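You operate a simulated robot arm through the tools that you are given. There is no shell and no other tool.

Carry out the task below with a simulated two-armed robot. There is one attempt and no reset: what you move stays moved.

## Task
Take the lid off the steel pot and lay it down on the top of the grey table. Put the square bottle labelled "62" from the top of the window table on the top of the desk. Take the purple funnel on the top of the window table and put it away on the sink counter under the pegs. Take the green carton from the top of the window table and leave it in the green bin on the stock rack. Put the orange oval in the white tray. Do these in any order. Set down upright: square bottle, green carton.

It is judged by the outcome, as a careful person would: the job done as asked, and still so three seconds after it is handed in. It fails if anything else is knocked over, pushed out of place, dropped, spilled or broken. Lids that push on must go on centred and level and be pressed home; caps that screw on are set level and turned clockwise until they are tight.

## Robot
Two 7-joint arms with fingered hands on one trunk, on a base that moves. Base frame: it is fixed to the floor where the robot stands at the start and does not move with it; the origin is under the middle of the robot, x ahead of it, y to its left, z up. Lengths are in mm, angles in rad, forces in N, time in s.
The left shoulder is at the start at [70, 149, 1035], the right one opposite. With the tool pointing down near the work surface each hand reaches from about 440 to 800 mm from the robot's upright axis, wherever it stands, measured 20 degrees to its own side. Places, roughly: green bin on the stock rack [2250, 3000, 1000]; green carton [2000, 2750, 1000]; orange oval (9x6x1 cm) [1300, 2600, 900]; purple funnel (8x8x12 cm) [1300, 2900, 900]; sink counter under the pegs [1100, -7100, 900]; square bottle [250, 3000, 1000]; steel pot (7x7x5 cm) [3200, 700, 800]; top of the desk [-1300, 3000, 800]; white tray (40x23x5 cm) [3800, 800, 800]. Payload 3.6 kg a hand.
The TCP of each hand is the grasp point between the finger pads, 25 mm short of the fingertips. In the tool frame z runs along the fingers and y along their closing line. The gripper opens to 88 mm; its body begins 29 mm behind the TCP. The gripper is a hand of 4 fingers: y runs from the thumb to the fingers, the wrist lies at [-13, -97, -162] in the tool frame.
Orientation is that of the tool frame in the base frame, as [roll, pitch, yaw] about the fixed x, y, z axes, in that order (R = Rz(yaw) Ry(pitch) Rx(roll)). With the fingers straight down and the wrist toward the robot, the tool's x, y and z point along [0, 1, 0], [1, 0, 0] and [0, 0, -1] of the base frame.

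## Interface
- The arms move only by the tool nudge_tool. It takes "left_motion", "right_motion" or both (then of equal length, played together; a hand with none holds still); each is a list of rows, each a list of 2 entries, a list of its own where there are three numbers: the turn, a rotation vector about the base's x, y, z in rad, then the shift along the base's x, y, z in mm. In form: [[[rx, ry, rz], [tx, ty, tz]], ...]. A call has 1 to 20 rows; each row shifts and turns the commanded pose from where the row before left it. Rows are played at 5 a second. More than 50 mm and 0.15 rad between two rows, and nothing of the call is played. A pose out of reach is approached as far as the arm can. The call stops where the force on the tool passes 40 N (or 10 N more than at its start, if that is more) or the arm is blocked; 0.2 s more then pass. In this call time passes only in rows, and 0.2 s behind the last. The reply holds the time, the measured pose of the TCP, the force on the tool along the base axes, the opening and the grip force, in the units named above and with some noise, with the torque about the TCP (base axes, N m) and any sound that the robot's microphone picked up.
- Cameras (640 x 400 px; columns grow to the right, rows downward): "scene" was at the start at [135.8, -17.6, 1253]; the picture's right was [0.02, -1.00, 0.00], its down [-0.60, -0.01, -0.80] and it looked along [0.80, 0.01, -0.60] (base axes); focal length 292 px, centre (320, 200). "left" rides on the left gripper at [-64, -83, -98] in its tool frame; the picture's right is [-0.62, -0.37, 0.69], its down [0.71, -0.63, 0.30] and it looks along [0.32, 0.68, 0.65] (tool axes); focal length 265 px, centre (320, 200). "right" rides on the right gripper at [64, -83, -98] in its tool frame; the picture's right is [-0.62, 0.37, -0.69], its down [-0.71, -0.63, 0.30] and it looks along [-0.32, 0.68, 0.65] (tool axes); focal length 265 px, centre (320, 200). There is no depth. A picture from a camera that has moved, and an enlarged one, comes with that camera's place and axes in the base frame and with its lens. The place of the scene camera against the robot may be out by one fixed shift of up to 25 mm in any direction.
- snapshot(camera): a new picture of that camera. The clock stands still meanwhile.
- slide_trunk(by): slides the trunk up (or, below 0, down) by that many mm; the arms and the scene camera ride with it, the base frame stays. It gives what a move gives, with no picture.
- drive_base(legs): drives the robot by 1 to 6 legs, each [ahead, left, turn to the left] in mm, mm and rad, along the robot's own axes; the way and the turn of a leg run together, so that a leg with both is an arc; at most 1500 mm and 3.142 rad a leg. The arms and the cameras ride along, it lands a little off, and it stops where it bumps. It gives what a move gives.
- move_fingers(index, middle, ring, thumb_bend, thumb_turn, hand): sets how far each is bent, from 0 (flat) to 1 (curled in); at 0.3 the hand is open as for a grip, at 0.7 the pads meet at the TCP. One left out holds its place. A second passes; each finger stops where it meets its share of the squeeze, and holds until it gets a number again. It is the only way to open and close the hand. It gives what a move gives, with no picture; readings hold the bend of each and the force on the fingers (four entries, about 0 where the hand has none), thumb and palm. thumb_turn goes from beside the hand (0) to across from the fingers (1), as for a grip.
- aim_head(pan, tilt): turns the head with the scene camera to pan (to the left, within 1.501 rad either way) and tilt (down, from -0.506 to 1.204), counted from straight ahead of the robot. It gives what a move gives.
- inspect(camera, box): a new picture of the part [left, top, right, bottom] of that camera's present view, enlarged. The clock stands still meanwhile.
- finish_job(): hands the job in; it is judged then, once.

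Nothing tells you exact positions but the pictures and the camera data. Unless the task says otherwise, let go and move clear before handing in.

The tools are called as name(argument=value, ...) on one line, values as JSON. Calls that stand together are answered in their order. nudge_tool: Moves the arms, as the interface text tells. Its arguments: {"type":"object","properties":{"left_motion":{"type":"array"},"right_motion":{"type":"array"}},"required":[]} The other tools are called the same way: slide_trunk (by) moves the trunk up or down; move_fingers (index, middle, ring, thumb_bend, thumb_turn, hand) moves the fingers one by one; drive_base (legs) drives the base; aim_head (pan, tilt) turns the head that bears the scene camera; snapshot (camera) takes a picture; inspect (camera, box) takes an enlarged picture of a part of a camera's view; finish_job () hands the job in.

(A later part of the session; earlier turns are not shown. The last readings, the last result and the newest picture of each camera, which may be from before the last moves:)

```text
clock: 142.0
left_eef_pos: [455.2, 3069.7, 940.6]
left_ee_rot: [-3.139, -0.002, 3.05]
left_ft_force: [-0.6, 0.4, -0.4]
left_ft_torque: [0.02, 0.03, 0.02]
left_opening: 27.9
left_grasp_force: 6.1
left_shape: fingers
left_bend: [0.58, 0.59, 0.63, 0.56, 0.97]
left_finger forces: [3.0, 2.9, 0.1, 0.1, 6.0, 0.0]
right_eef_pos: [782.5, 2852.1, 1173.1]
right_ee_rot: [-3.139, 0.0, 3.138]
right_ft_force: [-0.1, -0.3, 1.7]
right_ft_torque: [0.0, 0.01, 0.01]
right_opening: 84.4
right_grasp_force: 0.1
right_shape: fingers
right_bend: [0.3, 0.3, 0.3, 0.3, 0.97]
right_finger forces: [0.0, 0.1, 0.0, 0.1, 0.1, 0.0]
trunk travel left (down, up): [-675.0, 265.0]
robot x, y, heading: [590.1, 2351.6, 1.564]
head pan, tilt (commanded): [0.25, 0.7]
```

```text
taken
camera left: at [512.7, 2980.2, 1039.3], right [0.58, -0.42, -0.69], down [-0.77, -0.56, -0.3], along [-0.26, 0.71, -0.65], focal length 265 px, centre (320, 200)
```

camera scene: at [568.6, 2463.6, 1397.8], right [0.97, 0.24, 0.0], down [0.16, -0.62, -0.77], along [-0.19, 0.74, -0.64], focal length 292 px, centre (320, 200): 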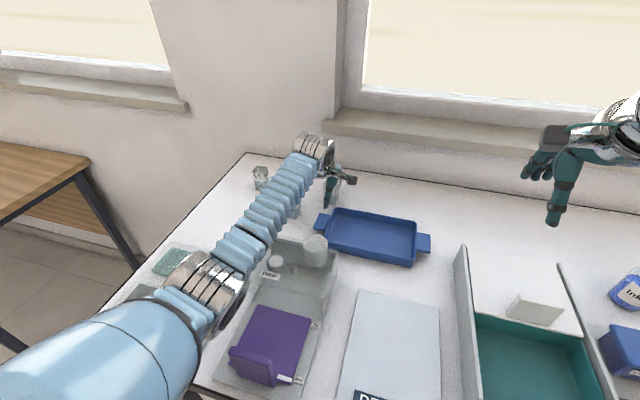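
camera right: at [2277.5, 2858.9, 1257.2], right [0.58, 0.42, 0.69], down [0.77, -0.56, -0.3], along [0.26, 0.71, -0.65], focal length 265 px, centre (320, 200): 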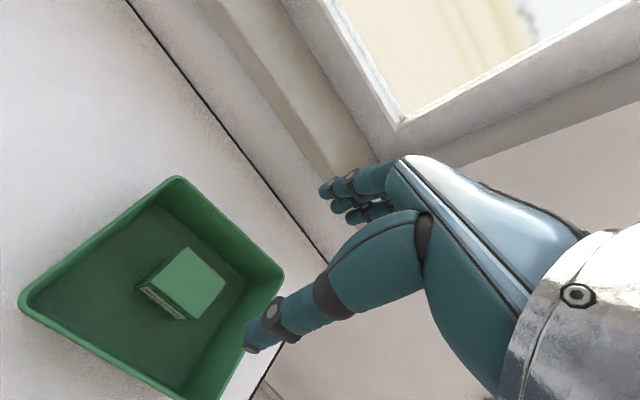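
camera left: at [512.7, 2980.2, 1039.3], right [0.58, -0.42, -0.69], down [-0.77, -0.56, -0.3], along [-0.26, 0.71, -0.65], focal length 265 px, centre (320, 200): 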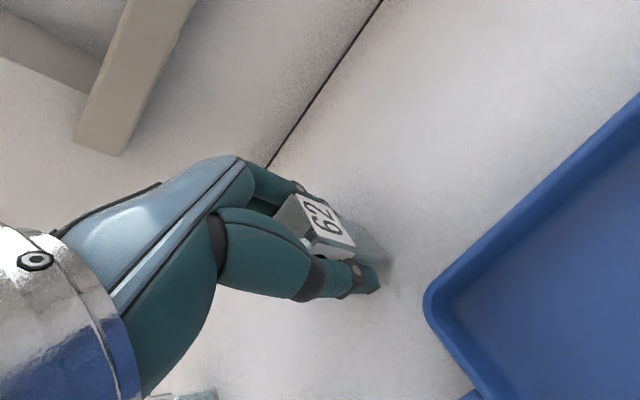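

The grip is about 6 N on two fingers. I'll squeeze slightly more for a secure carry, then lift straight up.

move_fingers(hand="left", index=0.68, middle=0.69, ring=0.66, thumb_bend=0.68)

nudge_tool(left_motion=[[[0, 0, 0], [0, 0, 8]], [[0, 0, 0], [0, 0, 15]], [[0, 0, 0], [0, 0, 25]], [[0, 0, 0], [0, 0, 30]]])

snapshot(camera="left")

inspect(camera="scene", box=[240, 100, 440, 240])

```text
clock: 143.0
left_eef_pos: [455.0, 3068.5, 941.6]
left_ee_rot: [-3.14, 0.0, 3.049]
left_ft_force: [-0.1, 0.5, 1.1]
left_ft_torque: [0.0, 0.02, -0.02]
left_opening: 27.1
left_grasp_force: 10.7
left_shape: fingers
left_bend: [0.59, 0.62, 0.66, 0.56, 0.96]
left_finger forces: [5.4, 5.5, 0.3, 0.1, 10.5, 0.0]
right_eef_pos: [783.4, 2852.1, 1172.5]
right_ee_rot: [-3.141, -0.001, 3.136]
right_ft_force: [0.2, 0.5, 0.4]
right_ft_torque: [-0.01, -0.01, 0.01]
right_opening: 84.4
right_grasp_force: 0.1
right_shape: fingers
right_bend: [0.3, 0.3, 0.3, 0.3, 0.97]
right_finger forces: [0.0, 0.0, 0.0, 0.0, 0.1, 0.0]
trunk travel left (down, up): [-675.0, 265.0]
robot x, y, heading: [587.5, 2353.0, 1.57]
head pan, tilt (commanded): [0.25, 0.7]
```

```text
clock: 144.0
left_eef_pos: [455.9, 3069.9, 1019.9]
left_ee_rot: [-3.14, -0.003, 3.049]
left_ft_force: [0.0, 0.0, 0.2]
left_ft_torque: [0.0, 0.0, 0.05]
left_opening: 27.1
left_grasp_force: 10.5
left_shape: fingers
left_bend: [0.59, 0.62, 0.66, 0.56, 0.96]
left_finger forces: [5.4, 5.1, 0.4, 0.0, 10.4, 0.0]
right_eef_pos: [783.3, 2850.8, 1172.7]
right_ee_rot: [-3.142, -0.003, 3.139]
right_ft_force: [0.2, -0.2, 0.0]
right_ft_torque: [-0.02, 0.03, 0.01]
right_opening: 84.3
right_grasp_force: 0.0
right_shape: fingers
right_bend: [0.3, 0.3, 0.3, 0.3, 0.97]
right_finger forces: [0.0, 0.0, 0.0, 0.0, 0.0, 0.0]
trunk travel left (down, up): [-675.0, 265.0]
robot x, y, heading: [589.4, 2349.0, 1.568]
head pan, tilt (commanded): [0.25, 0.7]
```

```text
taken
camera left: at [512.3, 2981.3, 1117.7], right [0.58, -0.43, -0.69], down [-0.77, -0.56, -0.3], along [-0.26, 0.71, -0.65], focal length 265 px, centre (320, 200)
```

left: 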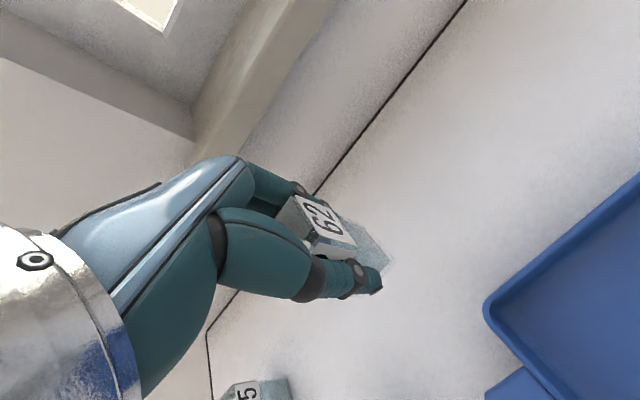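

```text
2.86 times, centred on (340, 170) of scene
camera zoom: at [568.8, 2463.7, 1397.7], right [0.97, 0.24, 0.0], down [0.16, -0.62, -0.77], along [-0.19, 0.74, -0.64], focal length 834 px, centre (263, 286)
```

zoom: 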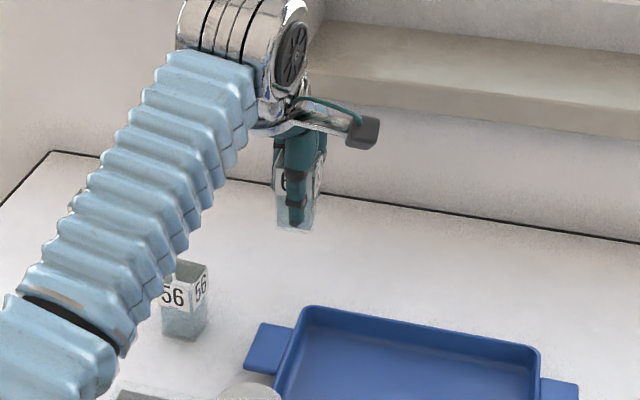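

Bottle 62 is lifted upright and the others are undisturbed. I'll raise it further and draw it back toward the body, keeping it level, before driving to the desk.

nudge_tool(left_motion=[[[0, 0, 0], [0, 0, 30]], [[0, 0, 0], [-5, -15, 30]], [[0, 0, 0], [-15, -35, 25]], [[0, 0, 0], [-15, -35, 25]], [[0, 0, 0], [-15, -35, 20]], [[0, 0, 0], [-15, -35, 20]], [[0, 0, 0], [-10, -30, 0]], [[0, 0, 0], [-5, -15, 0]]])

drive_base(legs=[[-280, 0, 0]])

aim_head(pan=0.6, tilt=0.45)

snapshot(camera="scene")

snapshot(camera="left")

```text
clock: 145.8
left_eef_pos: [375.9, 2871.0, 1168.7]
left_ee_rot: [-3.138, -0.003, 3.05]
left_ft_force: [0.4, -0.5, 0.1]
left_ft_torque: [-0.04, 0.02, -0.01]
left_opening: 27.0
left_grasp_force: 10.2
left_shape: fingers
left_bend: [0.59, 0.62, 0.66, 0.57, 0.96]
left_finger forces: [5.1, 5.1, 0.3, 0.1, 10.1, 0.0]
right_eef_pos: [784.4, 2850.8, 1172.6]
right_ee_rot: [-3.139, -0.001, 3.139]
right_ft_force: [-0.1, 0.0, 0.0]
right_ft_torque: [-0.01, 0.01, -0.03]
right_opening: 84.1
right_grasp_force: 0.0
right_shape: fingers
right_bend: [0.3, 0.3, 0.3, 0.3, 0.97]
right_finger forces: [0.1, 0.1, 0.0, 0.0, 0.1, 0.1]
trunk travel left (down, up): [-675.0, 265.0]
robot x, y, heading: [588.0, 2349.0, 1.57]
head pan, tilt (commanded): [0.25, 0.7]
```

```text
clock: 150.0
left_eef_pos: [378.2, 2589.5, 1168.1]
left_ee_rot: [-3.138, -0.004, 3.045]
left_ft_force: [0.4, 0.0, -1.2]
left_ft_torque: [-0.01, 0.01, -0.02]
left_opening: 27.1
left_grasp_force: 10.1
left_shape: fingers
left_bend: [0.59, 0.62, 0.66, 0.57, 0.96]
left_finger forces: [5.1, 5.1, 0.4, 0.1, 10.1, 0.1]
right_eef_pos: [786.4, 2567.8, 1171.4]
right_ee_rot: [-3.137, -0.002, 3.133]
right_ft_force: [0.4, 0.3, -0.2]
right_ft_torque: [0.0, 0.01, -0.02]
right_opening: 84.7
right_grasp_force: 0.0
right_shape: fingers
right_bend: [0.3, 0.3, 0.3, 0.3, 0.97]
right_finger forces: [0.0, 0.0, 0.0, 0.0, 0.1, 0.0]
trunk travel left (down, up): [-675.0, 265.0]
robot x, y, heading: [587.8, 2063.2, 1.562]
head pan, tilt (commanded): [0.25, 0.7]
```

```text
clock: 150.9
left_eef_pos: [372.8, 2586.6, 1168.1]
left_ee_rot: [-3.138, -0.001, 3.047]
left_ft_force: [0.4, 0.3, -0.4]
left_ft_torque: [0.01, 0.01, 0.03]
left_opening: 26.8
left_grasp_force: 10.5
left_shape: fingers
left_bend: [0.59, 0.62, 0.66, 0.57, 0.96]
left_finger forces: [5.3, 5.1, 0.4, 0.1, 10.1, 0.0]
right_eef_pos: [782.8, 2565.3, 1173.8]
right_ee_rot: [3.141, 0.001, 3.135]
right_ft_force: [0.0, 0.1, 0.2]
right_ft_torque: [0.01, -0.02, 0.0]
right_opening: 84.4
right_grasp_force: 0.1
right_shape: fingers
right_bend: [0.3, 0.3, 0.3, 0.3, 0.97]
right_finger forces: [0.0, 0.0, 0.0, 0.0, 0.0, 0.1]
trunk travel left (down, up): [-675.0, 265.0]
robot x, y, heading: [587.2, 2065.1, 1.562]
head pan, tilt (commanded): [0.6, 0.45]
```

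```text
taken
camera scene: at [535.0, 2170.4, 1419.9], right [0.83, 0.56, 0.0], down [0.24, -0.36, -0.9], along [-0.5, 0.75, -0.44], focal length 292 px, centre (320, 200)
```

scene: 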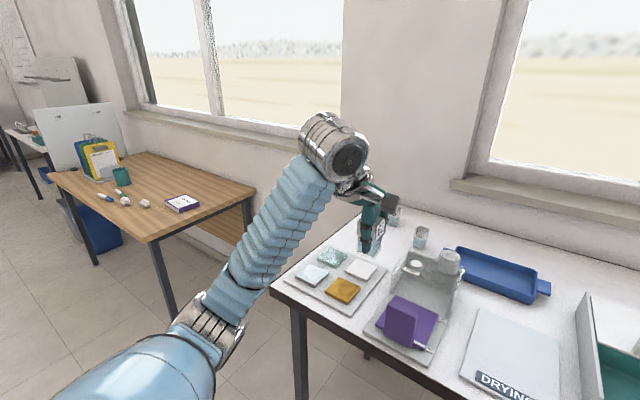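

```text
taken
camera left: at [431.2, 2496.8, 1266.0], right [0.58, -0.43, -0.69], down [-0.77, -0.56, -0.3], along [-0.26, 0.71, -0.65], focal length 265 px, centre (320, 200)
```

left: 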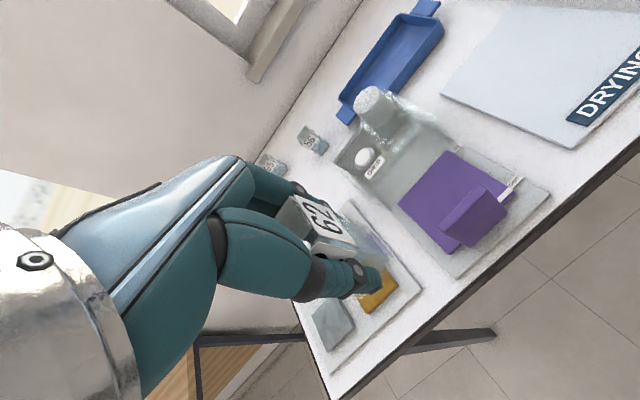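

The desk top is clear at its right-front part: the purple box is near (−790, 2885) and the right edge at x≈−600. I'll strafe left to stand in front of that corner, holding the bottle high.

drive_base(legs=[[0, 600, 0.008], [0, 490, 0]])

aim_head(pan=0.3, tilt=0.7)

snapshot(camera="scene")

snapshot(camera="left")

```text
clock: 165.3
left_eef_pos: [-720.0, 2592.5, 1168.8]
left_ee_rot: [-3.139, 0.0, 3.053]
left_ft_force: [0.0, 0.1, -0.3]
left_ft_torque: [-0.01, -0.02, -0.02]
left_opening: 26.9
left_grasp_force: 10.2
left_shape: fingers
left_bend: [0.59, 0.62, 0.66, 0.57, 0.96]
left_finger forces: [5.1, 5.0, 0.4, 0.0, 10.0, 0.1]
right_eef_pos: [-311.7, 2573.6, 1173.8]
right_ee_rot: [-3.139, 0.001, 3.139]
right_ft_force: [0.5, 0.3, -0.4]
right_ft_torque: [0.02, -0.01, 0.02]
right_opening: 84.3
right_grasp_force: 0.0
right_shape: fingers
right_bend: [0.3, 0.3, 0.3, 0.3, 0.97]
right_finger forces: [0.1, 0.1, 0.0, 0.1, 0.1, 0.0]
trunk travel left (down, up): [-675.0, 265.0]
robot x, y, heading: [-505.2, 2072.7, 1.569]
head pan, tilt (commanded): [0.6, 0.45]
```

```text
clock: 166.1
left_eef_pos: [-719.8, 2592.8, 1168.2]
left_ee_rot: [-3.14, -0.001, 3.052]
left_ft_force: [0.0, 0.7, -0.1]
left_ft_torque: [-0.02, 0.02, 0.01]
left_opening: 26.9
left_grasp_force: 9.9
left_shape: fingers
left_bend: [0.59, 0.62, 0.66, 0.57, 0.96]
left_finger forces: [5.1, 5.0, 0.4, 0.0, 10.0, 0.1]
right_eef_pos: [-310.5, 2573.1, 1173.3]
right_ee_rot: [-3.14, -0.001, 3.14]
right_ft_force: [-0.3, 0.7, -0.1]
right_ft_torque: [0.01, 0.0, 0.0]
right_opening: 84.3
right_grasp_force: 0.1
right_shape: fingers
right_bend: [0.3, 0.3, 0.3, 0.3, 0.97]
right_finger forces: [0.0, 0.1, 0.0, 0.0, 0.1, 0.0]
trunk travel left (down, up): [-675.0, 265.0]
robot x, y, heading: [-505.0, 2069.8, 1.572]
head pan, tilt (commanded): [0.3, 0.7]
```

```text
taken
camera scene: at [-530.2, 2182.7, 1397.8], right [0.96, 0.29, 0.0], down [0.19, -0.61, -0.77], along [-0.23, 0.73, -0.64], focal length 292 px, centre (320, 200)
```

scene: 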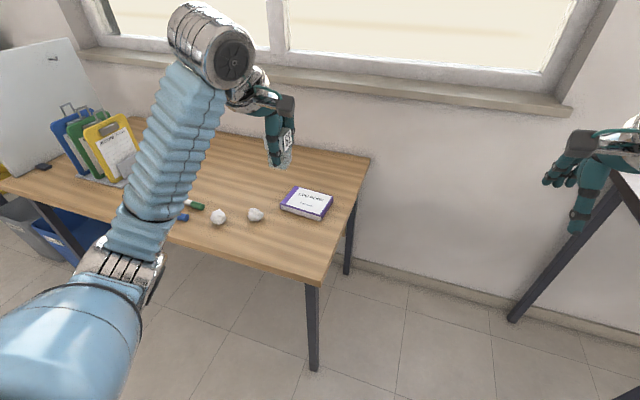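

```text
taken
camera left: at [-662.0, 2503.0, 1265.9], right [0.58, -0.42, -0.69], down [-0.77, -0.56, -0.3], along [-0.26, 0.71, -0.65], focal length 265 px, centre (320, 200)
```

left: 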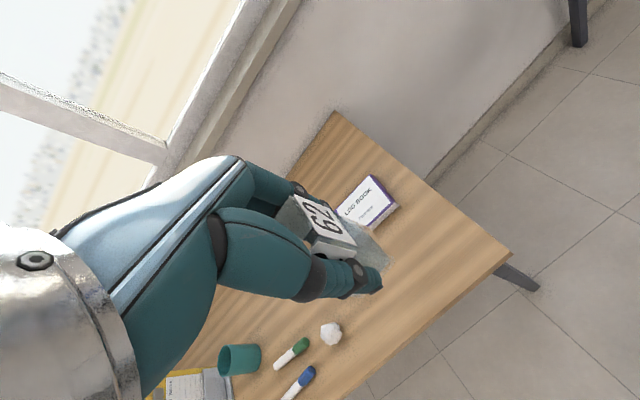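

The log book is near (−767, 2906) and the desk's front-right corner near (−654, 2628), so a free spot is about (−740, 2735). I'll advance, then lower the trunk 200 mm.

drive_base(legs=[[125, 0, 0]])

slide_trunk(by=-200)

nudge_tool(left_motion=[[[0, 0, 0], [-10, 10, -20]], [[0, 0, 0], [-10, 5, -20]]])

snapshot(camera="scene")

snapshot(camera="left")

```text
clock: 168.3
left_eef_pos: [-720.1, 2715.5, 1167.7]
left_ee_rot: [-3.141, -0.002, 3.056]
left_ft_force: [0.2, -0.1, -0.6]
left_ft_torque: [-0.01, 0.01, 0.02]
left_opening: 26.7
left_grasp_force: 10.4
left_shape: fingers
left_bend: [0.59, 0.62, 0.66, 0.57, 0.96]
left_finger forces: [5.1, 4.9, 0.5, 0.0, 10.0, 0.0]
right_eef_pos: [-312.9, 2699.1, 1174.0]
right_ee_rot: [-3.141, -0.002, 3.141]
right_ft_force: [0.3, -0.7, -0.8]
right_ft_torque: [0.0, -0.04, -0.03]
right_opening: 84.6
right_grasp_force: 0.0
right_shape: fingers
right_bend: [0.3, 0.3, 0.3, 0.3, 0.97]
right_finger forces: [0.0, 0.0, 0.0, 0.0, 0.1, 0.0]
trunk travel left (down, up): [-675.0, 265.0]
robot x, y, heading: [-502.2, 2198.3, 1.576]
head pan, tilt (commanded): [0.3, 0.7]
```

```text
clock: 170.5
left_eef_pos: [-720.5, 2717.0, 967.1]
left_ee_rot: [-3.139, -0.003, 3.055]
left_ft_force: [0.3, 0.3, 0.0]
left_ft_torque: [0.0, -0.05, -0.03]
left_opening: 26.8
left_grasp_force: 10.0
left_shape: fingers
left_bend: [0.59, 0.62, 0.66, 0.57, 0.96]
left_finger forces: [5.1, 4.9, 0.4, 0.1, 10.1, 0.1]
right_eef_pos: [-312.2, 2698.5, 973.7]
right_ee_rot: [-3.141, 0.001, 3.141]
right_ft_force: [0.3, -0.8, 0.1]
right_ft_torque: [-0.06, -0.01, -0.03]
right_opening: 84.5
right_grasp_force: 0.0
right_shape: fingers
right_bend: [0.3, 0.3, 0.3, 0.3, 0.97]
right_finger forces: [0.0, 0.1, 0.0, 0.1, 0.1, 0.0]
trunk travel left (down, up): [-475.0, 465.0]
robot x, y, heading: [-506.3, 2197.4, 1.575]
head pan, tilt (commanded): [0.3, 0.7]
```

```text
clock: 171.1
left_eef_pos: [-740.1, 2732.4, 929.0]
left_ee_rot: [-3.14, 0.0, 3.054]
left_ft_force: [0.1, 0.7, 0.0]
left_ft_torque: [-0.02, 0.01, 0.01]
left_opening: 26.8
left_grasp_force: 10.3
left_shape: fingers
left_bend: [0.59, 0.62, 0.66, 0.57, 0.96]
left_finger forces: [5.0, 5.0, 0.5, 0.0, 10.0, 0.0]
right_eef_pos: [-311.9, 2698.3, 973.6]
right_ee_rot: [-3.14, 0.0, -3.14]
right_ft_force: [-0.3, 0.1, 0.7]
right_ft_torque: [-0.02, 0.01, 0.02]
right_opening: 84.7
right_grasp_force: 0.0
right_shape: fingers
right_bend: [0.3, 0.3, 0.3, 0.3, 0.97]
right_finger forces: [0.0, 0.1, 0.0, 0.0, 0.1, 0.0]
trunk travel left (down, up): [-475.0, 465.0]
robot x, y, heading: [-505.1, 2197.2, 1.57]
head pan, tilt (commanded): [0.3, 0.7]
```

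```text
taken
camera scene: at [-530.3, 2310.8, 1197.8], right [0.96, 0.3, 0.0], down [0.19, -0.62, -0.76], along [-0.23, 0.73, -0.64], focal length 292 px, centre (320, 200)
```

scene: 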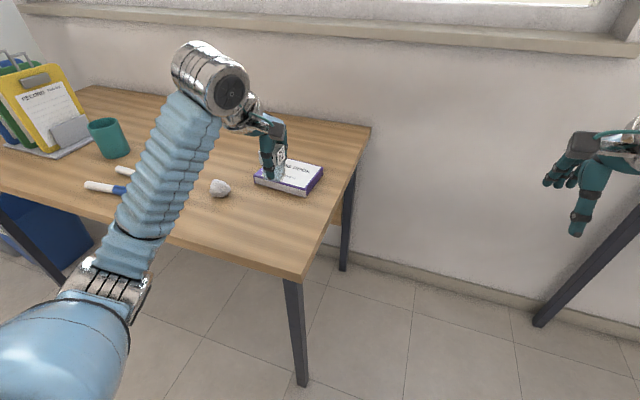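

```text
taken
camera left: at [-682.7, 2643.2, 1025.7], right [0.58, -0.42, -0.69], down [-0.77, -0.57, -0.3], along [-0.26, 0.71, -0.65], focal length 265 px, centre (320, 200)
```

left: 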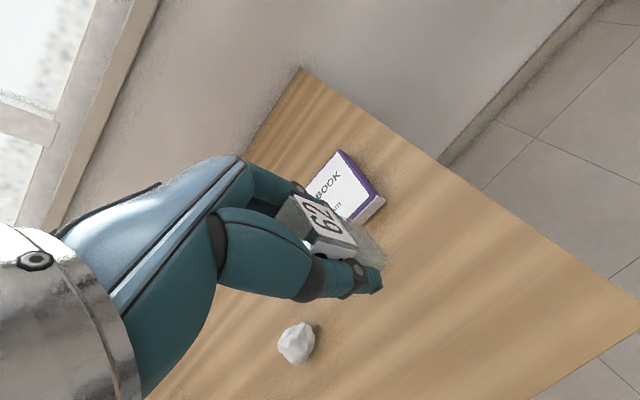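

The spot below is clear, with about 65 mm from the fingers to the log book. I'll lower toward the desk.

nudge_tool(left_motion=[[[0, 0, 0], [0, -5, -25]], [[0, 0, 0], [0, -3, -25]], [[0, 0, 0], [0, 0, -25]], [[0, 0, 0], [0, 0, -20]]])

inspect(camera="scene", box=[200, 100, 360, 260])

snapshot(camera="left")

```text
clock: 172.1
left_eef_pos: [-740.7, 2722.5, 834.4]
left_ee_rot: [-3.14, -0.001, 3.053]
left_ft_force: [0.4, -0.1, -0.3]
left_ft_torque: [-0.03, 0.0, -0.03]
left_opening: 26.9
left_grasp_force: 9.7
left_shape: fingers
left_bend: [0.59, 0.62, 0.66, 0.57, 0.96]
left_finger forces: [5.1, 5.0, 0.5, 0.0, 10.0, 0.0]
right_eef_pos: [-312.1, 2700.3, 972.3]
right_ee_rot: [-3.14, 0.0, 3.141]
right_ft_force: [0.0, 0.1, 0.0]
right_ft_torque: [-0.01, 0.0, -0.02]
right_opening: 84.3
right_grasp_force: 0.0
right_shape: fingers
right_bend: [0.3, 0.3, 0.3, 0.3, 0.97]
right_finger forces: [0.1, 0.1, 0.1, 0.0, 0.0, 0.0]
trunk travel left (down, up): [-475.0, 465.0]
robot x, y, heading: [-502.3, 2199.6, 1.568]
head pan, tilt (commanded): [0.3, 0.7]
```

```text
2.50 times, centred on (280, 180) of scene
camera zoom: at [-530.2, 2310.9, 1197.8], right [0.96, 0.3, 0.0], down [0.19, -0.62, -0.76], along [-0.23, 0.73, -0.64], focal length 730 px, centre (420, 250)
```

zoom: 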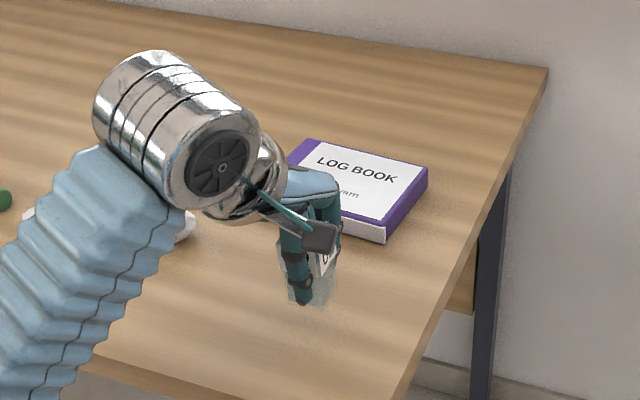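

```text
taken
camera left: at [-683.4, 2633.4, 931.0], right [0.58, -0.42, -0.69], down [-0.77, -0.57, -0.3], along [-0.26, 0.71, -0.65], focal length 265 px, centre (320, 200)
```

left: 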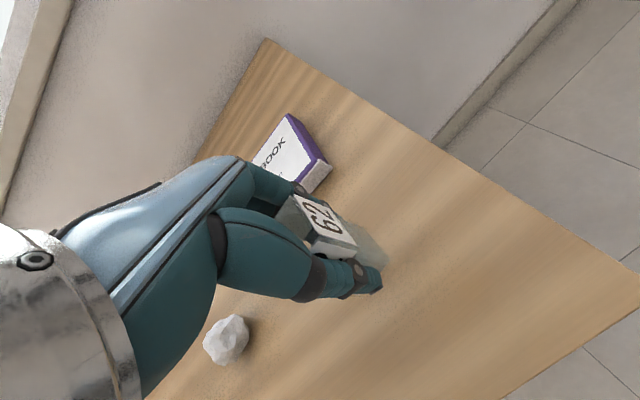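

The bottle is about 30–40 mm above the desk and clear of everything. I'll lower slowly until I feel contact.

nudge_tool(left_motion=[[[0, 0, 0], [0, 0, -10]], [[0, 0, 0], [0, 0, -8]], [[0, 0, 0], [0, 0, -4]], [[0, 0, 0], [0, 0, -2]]])

inspect(camera="scene", box=[240, 140, 320, 220])

```text
clock: 173.1
left_eef_pos: [-740.4, 2723.8, 809.0]
left_ee_rot: [-3.14, -0.002, 3.056]
left_ft_force: [-0.2, 0.5, -0.8]
left_ft_torque: [-0.01, -0.01, -0.05]
left_opening: 26.7
left_grasp_force: 10.2
left_shape: fingers
left_bend: [0.59, 0.62, 0.66, 0.57, 0.96]
left_finger forces: [5.1, 5.0, 0.5, 0.0, 9.9, 0.1]
right_eef_pos: [-312.5, 2698.6, 973.1]
right_ee_rot: [-3.14, -0.003, -3.141]
right_ft_force: [-0.5, 0.3, 0.0]
right_ft_torque: [-0.03, -0.01, -0.03]
right_opening: 84.6
right_grasp_force: 0.0
right_shape: fingers
right_bend: [0.3, 0.3, 0.3, 0.3, 0.97]
right_finger forces: [0.0, 0.1, 0.0, 0.1, 0.1, 0.1]
trunk travel left (down, up): [-475.0, 465.0]
robot x, y, heading: [-504.3, 2199.7, 1.575]
head pan, tilt (commanded): [0.3, 0.7]
```

```text
5.00 times, centred on (280, 180) of scene
camera zoom: at [-530.1, 2310.9, 1197.7], right [0.96, 0.3, 0.0], down [0.19, -0.62, -0.76], along [-0.23, 0.73, -0.64], focal length 1460 px, centre (520, 300)
```

zoom: 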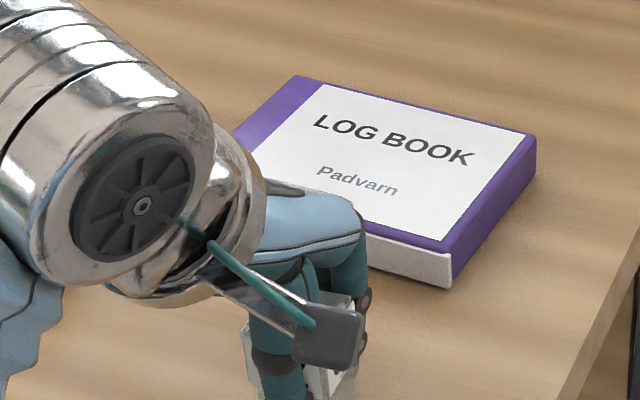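

nudge_tool(left_motion=[[[0, 0, 0], [0, 0, -2]], [[0, 0, 0], [0, 0, -2]]])

nudge_tool(left_motion=[[[0, 0, 0], [0, 0, -2]], [[0, 0, 0], [0, 0, -1]]])

snapshot(camera="left")

```text
clock: 173.7
left_eef_pos: [-740.8, 2723.9, 804.4]
left_ee_rot: [-3.14, -0.003, 3.056]
left_ft_force: [0.6, 0.1, -1.3]
left_ft_torque: [-0.04, 0.01, 0.03]
left_opening: 26.9
left_grasp_force: 10.1
left_shape: fingers
left_bend: [0.59, 0.62, 0.66, 0.57, 0.96]
left_finger forces: [5.1, 5.1, 0.5, 0.0, 9.9, 0.0]
right_eef_pos: [-311.2, 2699.4, 972.6]
right_ee_rot: [-3.14, -0.001, -3.14]
right_ft_force: [0.4, 0.4, -0.2]
right_ft_torque: [0.0, 0.0, -0.01]
right_opening: 84.4
right_grasp_force: 0.1
right_shape: fingers
right_bend: [0.3, 0.3, 0.3, 0.3, 0.97]
right_finger forces: [0.1, 0.0, 0.0, 0.0, 0.0, 0.0]
trunk travel left (down, up): [-475.0, 465.0]
robot x, y, heading: [-504.5, 2196.7, 1.569]
head pan, tilt (commanded): [0.3, 0.7]
```

```text
clock: 174.3
left_eef_pos: [-739.4, 2724.3, 802.9]
left_ee_rot: [-3.139, -0.001, 3.054]
left_ft_force: [-0.1, 0.0, -0.3]
left_ft_torque: [-0.01, 0.04, 0.02]
left_opening: 26.8
left_grasp_force: 10.4
left_shape: fingers
left_bend: [0.59, 0.62, 0.66, 0.57, 0.96]
left_finger forces: [5.1, 5.0, 0.5, 0.1, 9.9, 0.0]
right_eef_pos: [-311.0, 2699.2, 974.6]
right_ee_rot: [-3.139, -0.002, 3.141]
right_ft_force: [-0.2, 0.8, -1.0]
right_ft_torque: [0.01, 0.0, 0.02]
right_opening: 84.5
right_grasp_force: 0.0
right_shape: fingers
right_bend: [0.3, 0.3, 0.3, 0.3, 0.97]
right_finger forces: [0.1, 0.0, 0.1, 0.0, 0.1, 0.1]
trunk travel left (down, up): [-475.0, 465.0]
robot x, y, heading: [-501.8, 2198.7, 1.572]
head pan, tilt (commanded): [0.3, 0.7]
```

```text
taken
camera left: at [-682.1, 2634.9, 899.7], right [0.58, -0.42, -0.69], down [-0.77, -0.57, -0.3], along [-0.26, 0.71, -0.65], focal length 265 px, centre (320, 200)
```

left: 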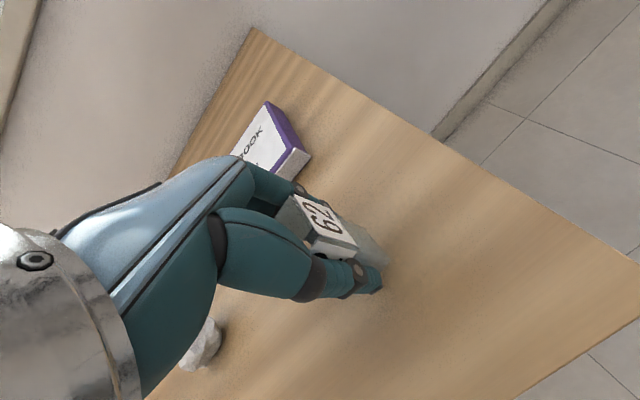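

Still no contact, so I'll continue down in small steps.

nudge_tool(left_motion=[[[0, 0, 0], [0, 0, -2]], [[0, 0, 0], [0, 0, -2]]])

nudge_tool(left_motion=[[[0, 0, 0], [0, 0, -2]], [[0, 0, 0], [0, 0, -1]]])

nudge_tool(left_motion=[[[0, 0, 0], [0, 0, -1]], [[0, 0, 0], [0, 0, -1]]])

```text
clock: 174.9
left_eef_pos: [-739.9, 2723.7, 797.0]
left_ee_rot: [-3.138, -0.001, 3.054]
left_ft_force: [1.2, 0.9, -1.5]
left_ft_torque: [-0.01, 0.0, -0.01]
left_opening: 26.9
left_grasp_force: 10.8
left_shape: fingers
left_bend: [0.59, 0.62, 0.66, 0.57, 0.96]
left_finger forces: [5.1, 5.0, 0.6, 0.1, 9.9, 0.1]
right_eef_pos: [-312.6, 2699.7, 973.9]
right_ee_rot: [-3.141, -0.001, 3.141]
right_ft_force: [-0.8, 0.7, -0.8]
right_ft_torque: [0.0, -0.01, 0.0]
right_opening: 84.7
right_grasp_force: 0.0
right_shape: fingers
right_bend: [0.3, 0.3, 0.3, 0.3, 0.97]
right_finger forces: [0.0, 0.0, 0.0, 0.0, 0.0, 0.1]
trunk travel left (down, up): [-475.0, 465.0]
robot x, y, heading: [-502.4, 2195.4, 1.569]
head pan, tilt (commanded): [0.3, 0.7]
```

```text
clock: 175.5
left_eef_pos: [-741.1, 2723.8, 793.8]
left_ee_rot: [-3.14, -0.002, 3.055]
left_ft_force: [0.1, -0.5, -0.2]
left_ft_torque: [-0.01, 0.01, -0.01]
left_opening: 26.9
left_grasp_force: 10.7
left_shape: fingers
left_bend: [0.59, 0.62, 0.66, 0.57, 0.96]
left_finger forces: [5.1, 5.0, 0.5, 0.0, 9.8, 0.1]
right_eef_pos: [-312.1, 2698.3, 973.3]
right_ee_rot: [-3.141, -0.002, -3.141]
right_ft_force: [0.4, -0.5, 0.0]
right_ft_torque: [0.01, 0.04, 0.01]
right_opening: 84.4
right_grasp_force: 0.1
right_shape: fingers
right_bend: [0.3, 0.3, 0.3, 0.3, 0.97]
right_finger forces: [0.1, 0.1, 0.0, 0.0, 0.1, 0.1]
trunk travel left (down, up): [-475.0, 465.0]
robot x, y, heading: [-504.4, 2201.7, 1.573]
head pan, tilt (commanded): [0.3, 0.7]
```

```text
clock: 176.1
left_eef_pos: [-740.5, 2724.2, 791.9]
left_ee_rot: [-3.141, -0.002, 3.054]
left_ft_force: [0.7, -0.3, -0.6]
left_ft_torque: [0.02, -0.01, 0.0]
left_opening: 27.1
left_grasp_force: 10.0
left_shape: fingers
left_bend: [0.59, 0.62, 0.66, 0.57, 0.96]
left_finger forces: [5.1, 5.0, 0.6, 0.1, 9.9, 0.1]
right_eef_pos: [-313.2, 2698.4, 973.2]
right_ee_rot: [-3.14, -0.004, 3.141]
right_ft_force: [-0.2, 0.2, -0.3]
right_ft_torque: [0.02, 0.02, -0.02]
right_opening: 84.5
right_grasp_force: 0.1
right_shape: fingers
right_bend: [0.3, 0.3, 0.3, 0.3, 0.97]
right_finger forces: [0.0, 0.0, 0.0, 0.1, 0.0, 0.1]
trunk travel left (down, up): [-475.0, 465.0]
robot x, y, heading: [-503.4, 2199.9, 1.572]
head pan, tilt (commanded): [0.3, 0.7]
```

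nudge_tool(left_motion=[[[0, 0, 0], [0, 0, -1.5]], [[0, 0, 0], [0, 0, -1.5]]])

nudge_tool(left_motion=[[[0, 0, 0], [0, 0, -1.5]], [[0, 0, 0], [0, 0, -1.5]]])

inspect(camera="left", box=[280, 180, 440, 320])

```text
clock: 176.7
left_eef_pos: [-740.4, 2724.4, 791.9]
left_ee_rot: [3.139, -0.002, 3.055]
left_ft_force: [-0.7, -0.4, 6.0]
left_ft_torque: [0.0, 0.03, -0.02]
left_opening: 26.8
left_grasp_force: 11.0
left_shape: fingers
left_bend: [0.59, 0.63, 0.66, 0.57, 0.96]
left_finger forces: [5.4, 5.5, 0.5, 0.0, 11.2, 0.0]
right_eef_pos: [-311.6, 2699.1, 974.1]
right_ee_rot: [-3.142, -0.003, -3.141]
right_ft_force: [0.2, -0.6, 0.1]
right_ft_torque: [0.01, 0.0, -0.05]
right_opening: 84.4
right_grasp_force: 0.0
right_shape: fingers
right_bend: [0.3, 0.3, 0.3, 0.3, 0.97]
right_finger forces: [0.1, 0.1, 0.0, 0.1, 0.0, 0.1]
trunk travel left (down, up): [-475.0, 465.0]
robot x, y, heading: [-503.9, 2197.0, 1.573]
head pan, tilt (commanded): [0.3, 0.7]
```

```text
clock: 177.3
left_eef_pos: [-740.4, 2724.3, 789.8]
left_ee_rot: [3.136, -0.002, 3.054]
left_ft_force: [-0.1, 4.4, 12.8]
left_ft_torque: [0.14, 0.03, -0.02]
left_opening: 26.6
left_grasp_force: 12.2
left_shape: fingers
left_bend: [0.59, 0.62, 0.66, 0.58, 0.96]
left_finger forces: [7.0, 7.2, 0.5, 0.0, 10.5, 0.0]
right_eef_pos: [-312.9, 2697.7, 973.0]
right_ee_rot: [-3.14, 0.001, 3.141]
right_ft_force: [-0.5, 0.1, 1.7]
right_ft_torque: [0.02, -0.01, -0.02]
right_opening: 84.6
right_grasp_force: 0.1
right_shape: fingers
right_bend: [0.3, 0.3, 0.3, 0.3, 0.97]
right_finger forces: [0.1, 0.0, 0.0, 0.0, 0.1, 0.0]
trunk travel left (down, up): [-475.0, 465.0]
robot x, y, heading: [-503.2, 2195.2, 1.574]
head pan, tilt (commanded): [0.3, 0.7]
```

```text
2.86 times, centred on (360, 250) of left
camera zoom: at [-682.1, 2633.6, 886.8], right [0.58, -0.42, -0.7], down [-0.77, -0.56, -0.31], along [-0.27, 0.71, -0.65], focal length 758 px, centre (206, 57)
```

zoom: 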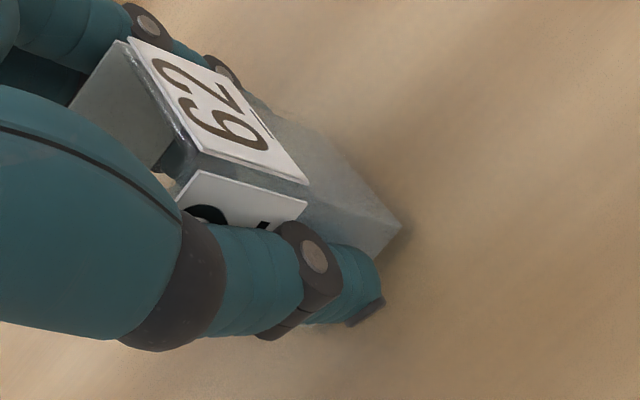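

Contact: the desk top is at z≈748. I'll relieve the pressing force, then open the hand slightly.

nudge_tool(left_motion=[[[0, 0, 0], [0, 0, 1.5]], [[0, 0, 0], [0, 0, 1.5]]])

```text
clock: 177.9
left_eef_pos: [-740.6, 2724.0, 791.1]
left_ee_rot: [-3.139, -0.002, 3.053]
left_ft_force: [-0.1, 3.6, 9.3]
left_ft_torque: [0.19, 0.01, -0.02]
left_opening: 26.8
left_grasp_force: 12.2
left_shape: fingers
left_bend: [0.59, 0.62, 0.66, 0.58, 0.96]
left_finger forces: [7.1, 7.1, 0.4, 0.1, 10.4, 0.0]
right_eef_pos: [-311.2, 2697.9, 972.9]
right_ee_rot: [-3.141, -0.001, 3.141]
right_ft_force: [-0.9, 0.6, -0.3]
right_ft_torque: [0.0, -0.02, -0.01]
right_opening: 84.4
right_grasp_force: 0.0
right_shape: fingers
right_bend: [0.3, 0.3, 0.3, 0.3, 0.97]
right_finger forces: [0.1, 0.0, 0.1, 0.0, 0.0, 0.0]
trunk travel left (down, up): [-475.0, 465.0]
robot x, y, heading: [-504.7, 2196.8, 1.57]
head pan, tilt (commanded): [0.3, 0.7]
```

nudge_tool(left_motion=[[[0, 0, 0], [0, 0, 1]]])

move_fingers(hand="left", index=0.5, middle=0.5, ring=0.5, thumb_bend=0.5)

snapshot(camera="left")

```text
clock: 178.3
left_eef_pos: [-740.0, 2724.3, 790.1]
left_ee_rot: [-3.137, -0.002, 3.052]
left_ft_force: [0.3, 1.5, 5.4]
left_ft_torque: [0.09, -0.01, 0.0]
left_opening: 27.0
left_grasp_force: 12.3
left_shape: fingers
left_bend: [0.59, 0.62, 0.66, 0.57, 0.96]
left_finger forces: [6.3, 6.3, 0.4, 0.2, 11.0, 0.0]
right_eef_pos: [-312.1, 2698.2, 973.8]
right_ee_rot: [-3.14, -0.002, 3.141]
right_ft_force: [0.1, 0.1, 0.4]
right_ft_torque: [-0.01, 0.01, 0.05]
right_opening: 84.8
right_grasp_force: 0.1
right_shape: fingers
right_bend: [0.3, 0.3, 0.3, 0.3, 0.97]
right_finger forces: [0.0, 0.1, 0.0, 0.0, 0.0, 0.0]
trunk travel left (down, up): [-475.0, 465.0]
robot x, y, heading: [-502.9, 2198.5, 1.571]
head pan, tilt (commanded): [0.3, 0.7]
```

```text
clock: 179.3
left_eef_pos: [-740.5, 2723.4, 790.4]
left_ee_rot: [-3.141, -0.002, 3.054]
left_ft_force: [-0.3, 0.3, 0.5]
left_ft_torque: [0.0, 0.01, 0.0]
left_opening: 41.5
left_grasp_force: 0.1
left_shape: fingers
left_bend: [0.5, 0.5, 0.5, 0.5, 0.97]
left_finger forces: [0.0, 0.0, 0.0, 0.0, 0.1, 0.1]
right_eef_pos: [-312.7, 2699.1, 972.8]
right_ee_rot: [-3.141, -0.001, -3.142]
right_ft_force: [-0.4, -0.2, 0.1]
right_ft_torque: [0.0, 0.02, 0.0]
right_opening: 84.5
right_grasp_force: 0.0
right_shape: fingers
right_bend: [0.3, 0.3, 0.3, 0.3, 0.97]
right_finger forces: [0.0, 0.0, 0.0, 0.0, 0.0, 0.0]
trunk travel left (down, up): [-475.0, 465.0]
robot x, y, heading: [-502.9, 2199.4, 1.568]
head pan, tilt (commanded): [0.3, 0.7]
```

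```text
taken
camera left: at [-682.8, 2634.5, 888.9], right [0.58, -0.42, -0.69], down [-0.77, -0.57, -0.3], along [-0.26, 0.71, -0.65], focal length 265 px, centre (320, 200)
```

left: 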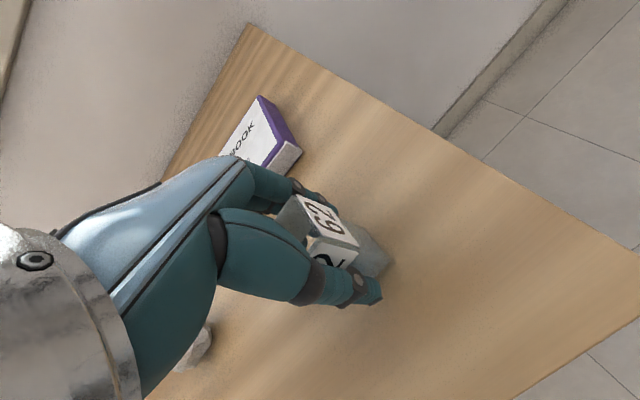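

The bottle stands free. I'll open a bit more and lift the hand straight up.

move_fingers(hand="left", index=0.38, middle=0.38, ring=0.38, thumb_bend=0.38)

nudge_tool(left_motion=[[[0, 0, 0], [0, 0, 12]], [[0, 0, 0], [0, 0, 20]], [[0, 0, 0], [0, 0, 35]], [[0, 0, 0], [0, 0, 45]], [[0, 0, 0], [0, 0, 45]], [[0, 0, 0], [0, 0, 20]]])

snapshot(camera="left")

inspect(camera="scene", box=[200, 100, 360, 260])

```text
clock: 180.3
left_eef_pos: [-740.5, 2723.1, 791.0]
left_ee_rot: [-3.14, -0.001, 3.053]
left_ft_force: [0.2, 0.4, 0.5]
left_ft_torque: [0.02, 0.0, 0.02]
left_opening: 67.7
left_grasp_force: 0.0
left_shape: fingers
left_bend: [0.38, 0.38, 0.38, 0.38, 0.97]
left_finger forces: [0.0, 0.0, 0.1, 0.0, 0.0, 0.0]
right_eef_pos: [-312.8, 2698.0, 972.6]
right_ee_rot: [-3.14, -0.001, 3.141]
right_ft_force: [-0.9, 0.1, -0.3]
right_ft_torque: [0.01, 0.03, 0.0]
right_opening: 84.3
right_grasp_force: 0.1
right_shape: fingers
right_bend: [0.3, 0.3, 0.3, 0.3, 0.97]
right_finger forces: [0.0, 0.1, 0.0, 0.0, 0.1, 0.1]
trunk travel left (down, up): [-475.0, 465.0]
robot x, y, heading: [-504.0, 2200.7, 1.574]
head pan, tilt (commanded): [0.3, 0.7]
```

```text
clock: 181.7
left_eef_pos: [-740.8, 2722.8, 968.1]
left_ee_rot: [-3.14, -0.002, 3.055]
left_ft_force: [1.2, 0.2, 0.0]
left_ft_torque: [0.01, 0.0, -0.01]
left_opening: 67.6
left_grasp_force: 0.0
left_shape: fingers
left_bend: [0.38, 0.38, 0.38, 0.38, 0.97]
left_finger forces: [0.1, 0.1, 0.1, 0.1, 0.0, 0.0]
right_eef_pos: [-312.3, 2699.5, 973.5]
right_ee_rot: [-3.14, -0.002, 3.14]
right_ft_force: [-0.1, -0.5, 0.4]
right_ft_torque: [0.02, -0.02, -0.02]
right_opening: 84.6
right_grasp_force: 0.0
right_shape: fingers
right_bend: [0.3, 0.3, 0.3, 0.3, 0.97]
right_finger forces: [0.0, 0.0, 0.1, 0.0, 0.1, 0.1]
trunk travel left (down, up): [-475.0, 465.0]
robot x, y, heading: [-498.8, 2201.2, 1.569]
head pan, tilt (commanded): [0.3, 0.7]
```

```text
taken
camera left: at [-683.5, 2634.2, 1065.3], right [0.58, -0.42, -0.69], down [-0.77, -0.57, -0.3], along [-0.26, 0.71, -0.65], focal length 265 px, centre (320, 200)
```

left: 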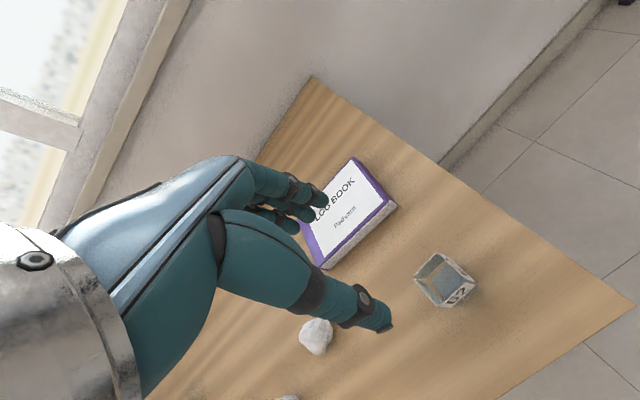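

```text
2.50 times, centred on (280, 180) of scene
camera zoom: at [-530.1, 2310.9, 1197.7], right [0.96, 0.3, 0.0], down [0.19, -0.62, -0.76], along [-0.23, 0.73, -0.64], focal length 730 px, centre (420, 250)
```

zoom: 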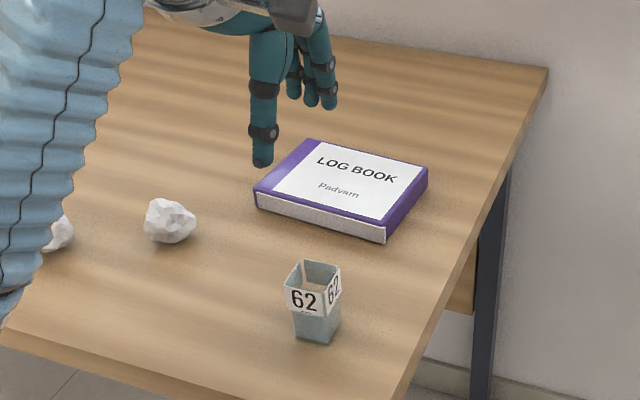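

Bottle 62 stands upright on the desk. Next are the oval and funnel: I'll raise the trunk again, back off and drive right to the middle of the window table.

slide_trunk(by=200)

move_fingers(hand="left", index=0.3, middle=0.3, ring=0.3, thumb_bend=0.3)

drive_base(legs=[[-200, 0, 0], [0, -1450, 0], [0, -340, 0]])

aim_head(pan=0.0, tilt=0.6)

snapshot(camera="scene")

```text
clock: 183.9
left_eef_pos: [-740.5, 2723.8, 1167.4]
left_ee_rot: [-3.139, -0.001, 3.055]
left_ft_force: [0.4, -0.5, 0.2]
left_ft_torque: [0.01, -0.05, -0.04]
left_opening: 67.3
left_grasp_force: 0.0
left_shape: fingers
left_bend: [0.38, 0.38, 0.38, 0.38, 0.97]
left_finger forces: [0.1, 0.0, 0.1, 0.0, 0.0, 0.0]
right_eef_pos: [-311.8, 2700.0, 1173.0]
right_ee_rot: [-3.139, -0.002, 3.141]
right_ft_force: [0.6, -0.8, 0.0]
right_ft_torque: [0.0, -0.01, -0.03]
right_opening: 84.5
right_grasp_force: 0.1
right_shape: fingers
right_bend: [0.3, 0.3, 0.3, 0.3, 0.97]
right_finger forces: [0.0, 0.0, 0.0, 0.0, 0.0, 0.0]
trunk travel left (down, up): [-675.0, 265.0]
robot x, y, heading: [-503.3, 2196.4, 1.574]
head pan, tilt (commanded): [0.3, 0.7]
```

```text
clock: 184.9
left_eef_pos: [-741.6, 2723.8, 1168.0]
left_ee_rot: [-3.14, -0.002, 3.054]
left_ft_force: [-0.1, 0.2, 0.7]
left_ft_torque: [0.01, 0.01, 0.01]
left_opening: 84.2
left_grasp_force: 0.0
left_shape: fingers
left_bend: [0.3, 0.3, 0.3, 0.3, 0.97]
left_finger forces: [0.0, 0.0, 0.1, 0.0, 0.0, 0.0]
right_eef_pos: [-311.4, 2699.6, 1173.4]
right_ee_rot: [-3.14, -0.002, -3.141]
right_ft_force: [-0.3, 0.6, 0.5]
right_ft_torque: [-0.01, -0.01, -0.01]
right_opening: 84.3
right_grasp_force: 0.1
right_shape: fingers
right_bend: [0.3, 0.3, 0.3, 0.3, 0.97]
right_finger forces: [0.1, 0.0, 0.0, 0.0, 0.0, 0.0]
trunk travel left (down, up): [-675.0, 265.0]
robot x, y, heading: [-504.2, 2198.3, 1.566]
head pan, tilt (commanded): [0.3, 0.7]
```

```text
clock: 210.4
left_eef_pos: [1035.8, 2514.2, 1167.6]
left_ee_rot: [-3.138, -0.002, 3.04]
left_ft_force: [0.2, 0.2, -0.1]
left_ft_torque: [0.01, 0.02, 0.0]
left_opening: 84.3
left_grasp_force: 0.0
left_shape: fingers
left_bend: [0.3, 0.3, 0.3, 0.3, 0.97]
left_finger forces: [0.0, 0.1, 0.0, 0.0, 0.0, 0.1]
right_eef_pos: [1463.8, 2483.7, 1172.2]
right_ee_rot: [-3.141, -0.001, 3.13]
right_ft_force: [-0.2, -0.1, 0.6]
right_ft_torque: [-0.01, 0.01, -0.03]
right_opening: 84.5
right_grasp_force: 0.0
right_shape: fingers
right_bend: [0.3, 0.3, 0.3, 0.3, 0.97]
right_finger forces: [0.0, 0.1, 0.0, 0.1, 0.1, 0.0]
trunk travel left (down, up): [-675.0, 265.0]
robot x, y, heading: [1266.2, 1983.5, 1.556]
head pan, tilt (commanded): [0.3, 0.7]
```

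```text
clock: 211.2
left_eef_pos: [1034.0, 2514.2, 1166.5]
left_ee_rot: [-3.141, -0.001, 3.04]
left_ft_force: [-0.6, 0.0, -0.3]
left_ft_torque: [0.03, -0.03, 0.0]
left_opening: 84.2
left_grasp_force: 0.1
left_shape: fingers
left_bend: [0.3, 0.3, 0.3, 0.3, 0.97]
left_finger forces: [0.0, 0.0, 0.0, 0.0, 0.1, 0.0]
right_eef_pos: [1461.8, 2482.6, 1173.6]
right_ee_rot: [-3.139, -0.001, 3.129]
right_ft_force: [-0.6, -0.1, 0.8]
right_ft_torque: [-0.03, -0.01, 0.02]
right_opening: 84.8
right_grasp_force: 0.1
right_shape: fingers
right_bend: [0.3, 0.3, 0.3, 0.3, 0.97]
right_finger forces: [0.0, 0.0, 0.1, 0.0, 0.1, 0.1]
trunk travel left (down, up): [-675.0, 265.0]
robot x, y, heading: [1268.8, 1986.2, 1.558]
head pan, tilt (commanded): [0.0, 0.6]
```

```text
taken
camera scene: at [1265.8, 2105.0, 1406.3], right [1.0, -0.01, 0.0], down [-0.01, -0.57, -0.82], along [0.01, 0.82, -0.57], focal length 292 px, centre (320, 200)
```

scene: 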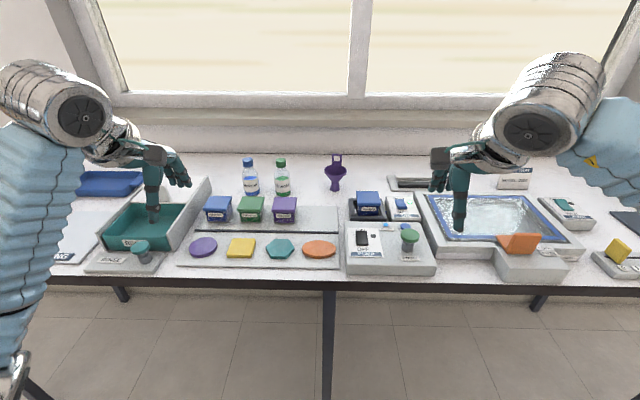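

inspect(camera="scene", box=[260, 140, 420, 280])

inspect(camera="scene", box=[300, 145, 380, 205])

snapshot(camera="left")

snapshot(camera="right")

```text
2.86 times, centred on (340, 210) of scene
camera zoom: at [1265.8, 2105.0, 1406.3], right [1.0, -0.01, 0.0], down [-0.01, -0.57, -0.82], along [0.01, 0.82, -0.57], focal length 834 px, centre (263, 171)
```

zoom: 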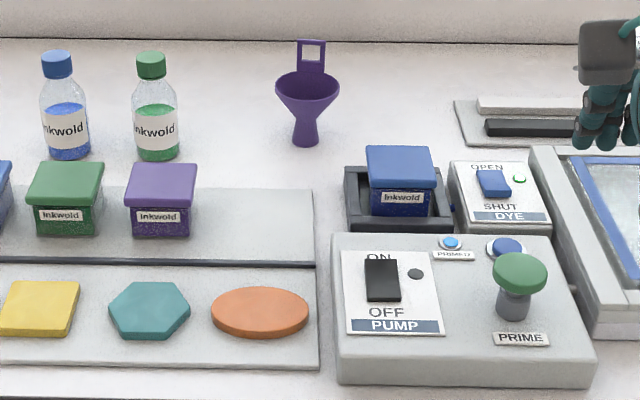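

```text
6.67 times, centred on (340, 175) of scene
camera zoom: at [1265.8, 2105.0, 1406.3], right [1.0, -0.01, 0.0], down [-0.01, -0.57, -0.82], along [0.01, 0.82, -0.57], focal length 1946 px, centre (187, 367)
```

zoom: 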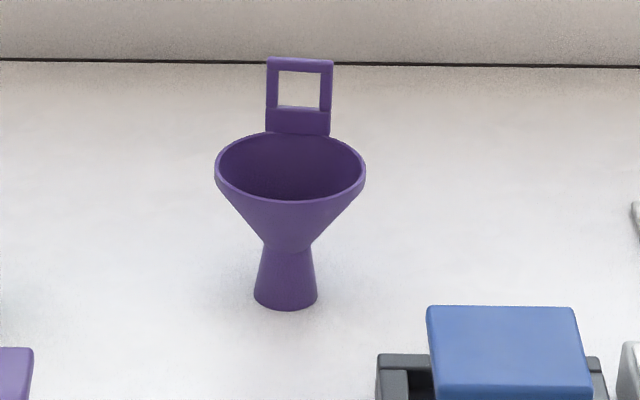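

```text
taken
camera left: at [1089.8, 2423.5, 1264.8], right [0.58, -0.43, -0.69], down [-0.77, -0.56, -0.3], along [-0.25, 0.71, -0.66], focal length 265 px, centre (320, 200)
```

left: 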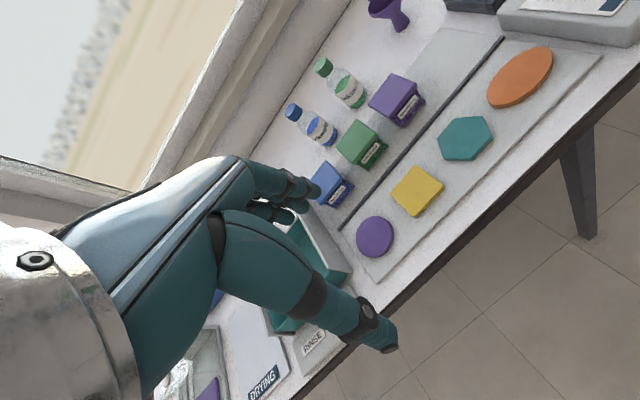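

```text
taken
camera right: at [1398.5, 2400.2, 1271.7], right [0.62, 0.36, 0.69], down [0.71, -0.64, -0.3], along [0.33, 0.68, -0.65], focal length 265 px, centre (320, 200)
```

right: 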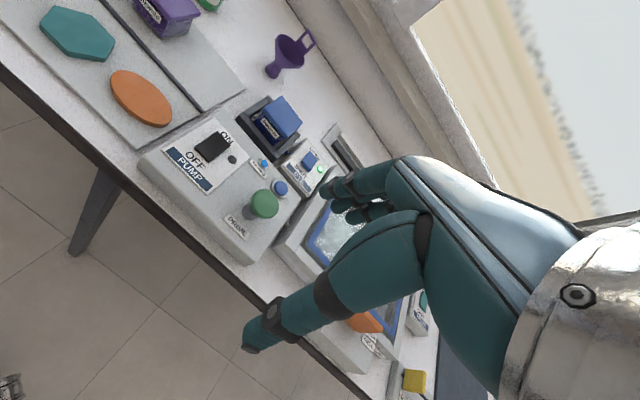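

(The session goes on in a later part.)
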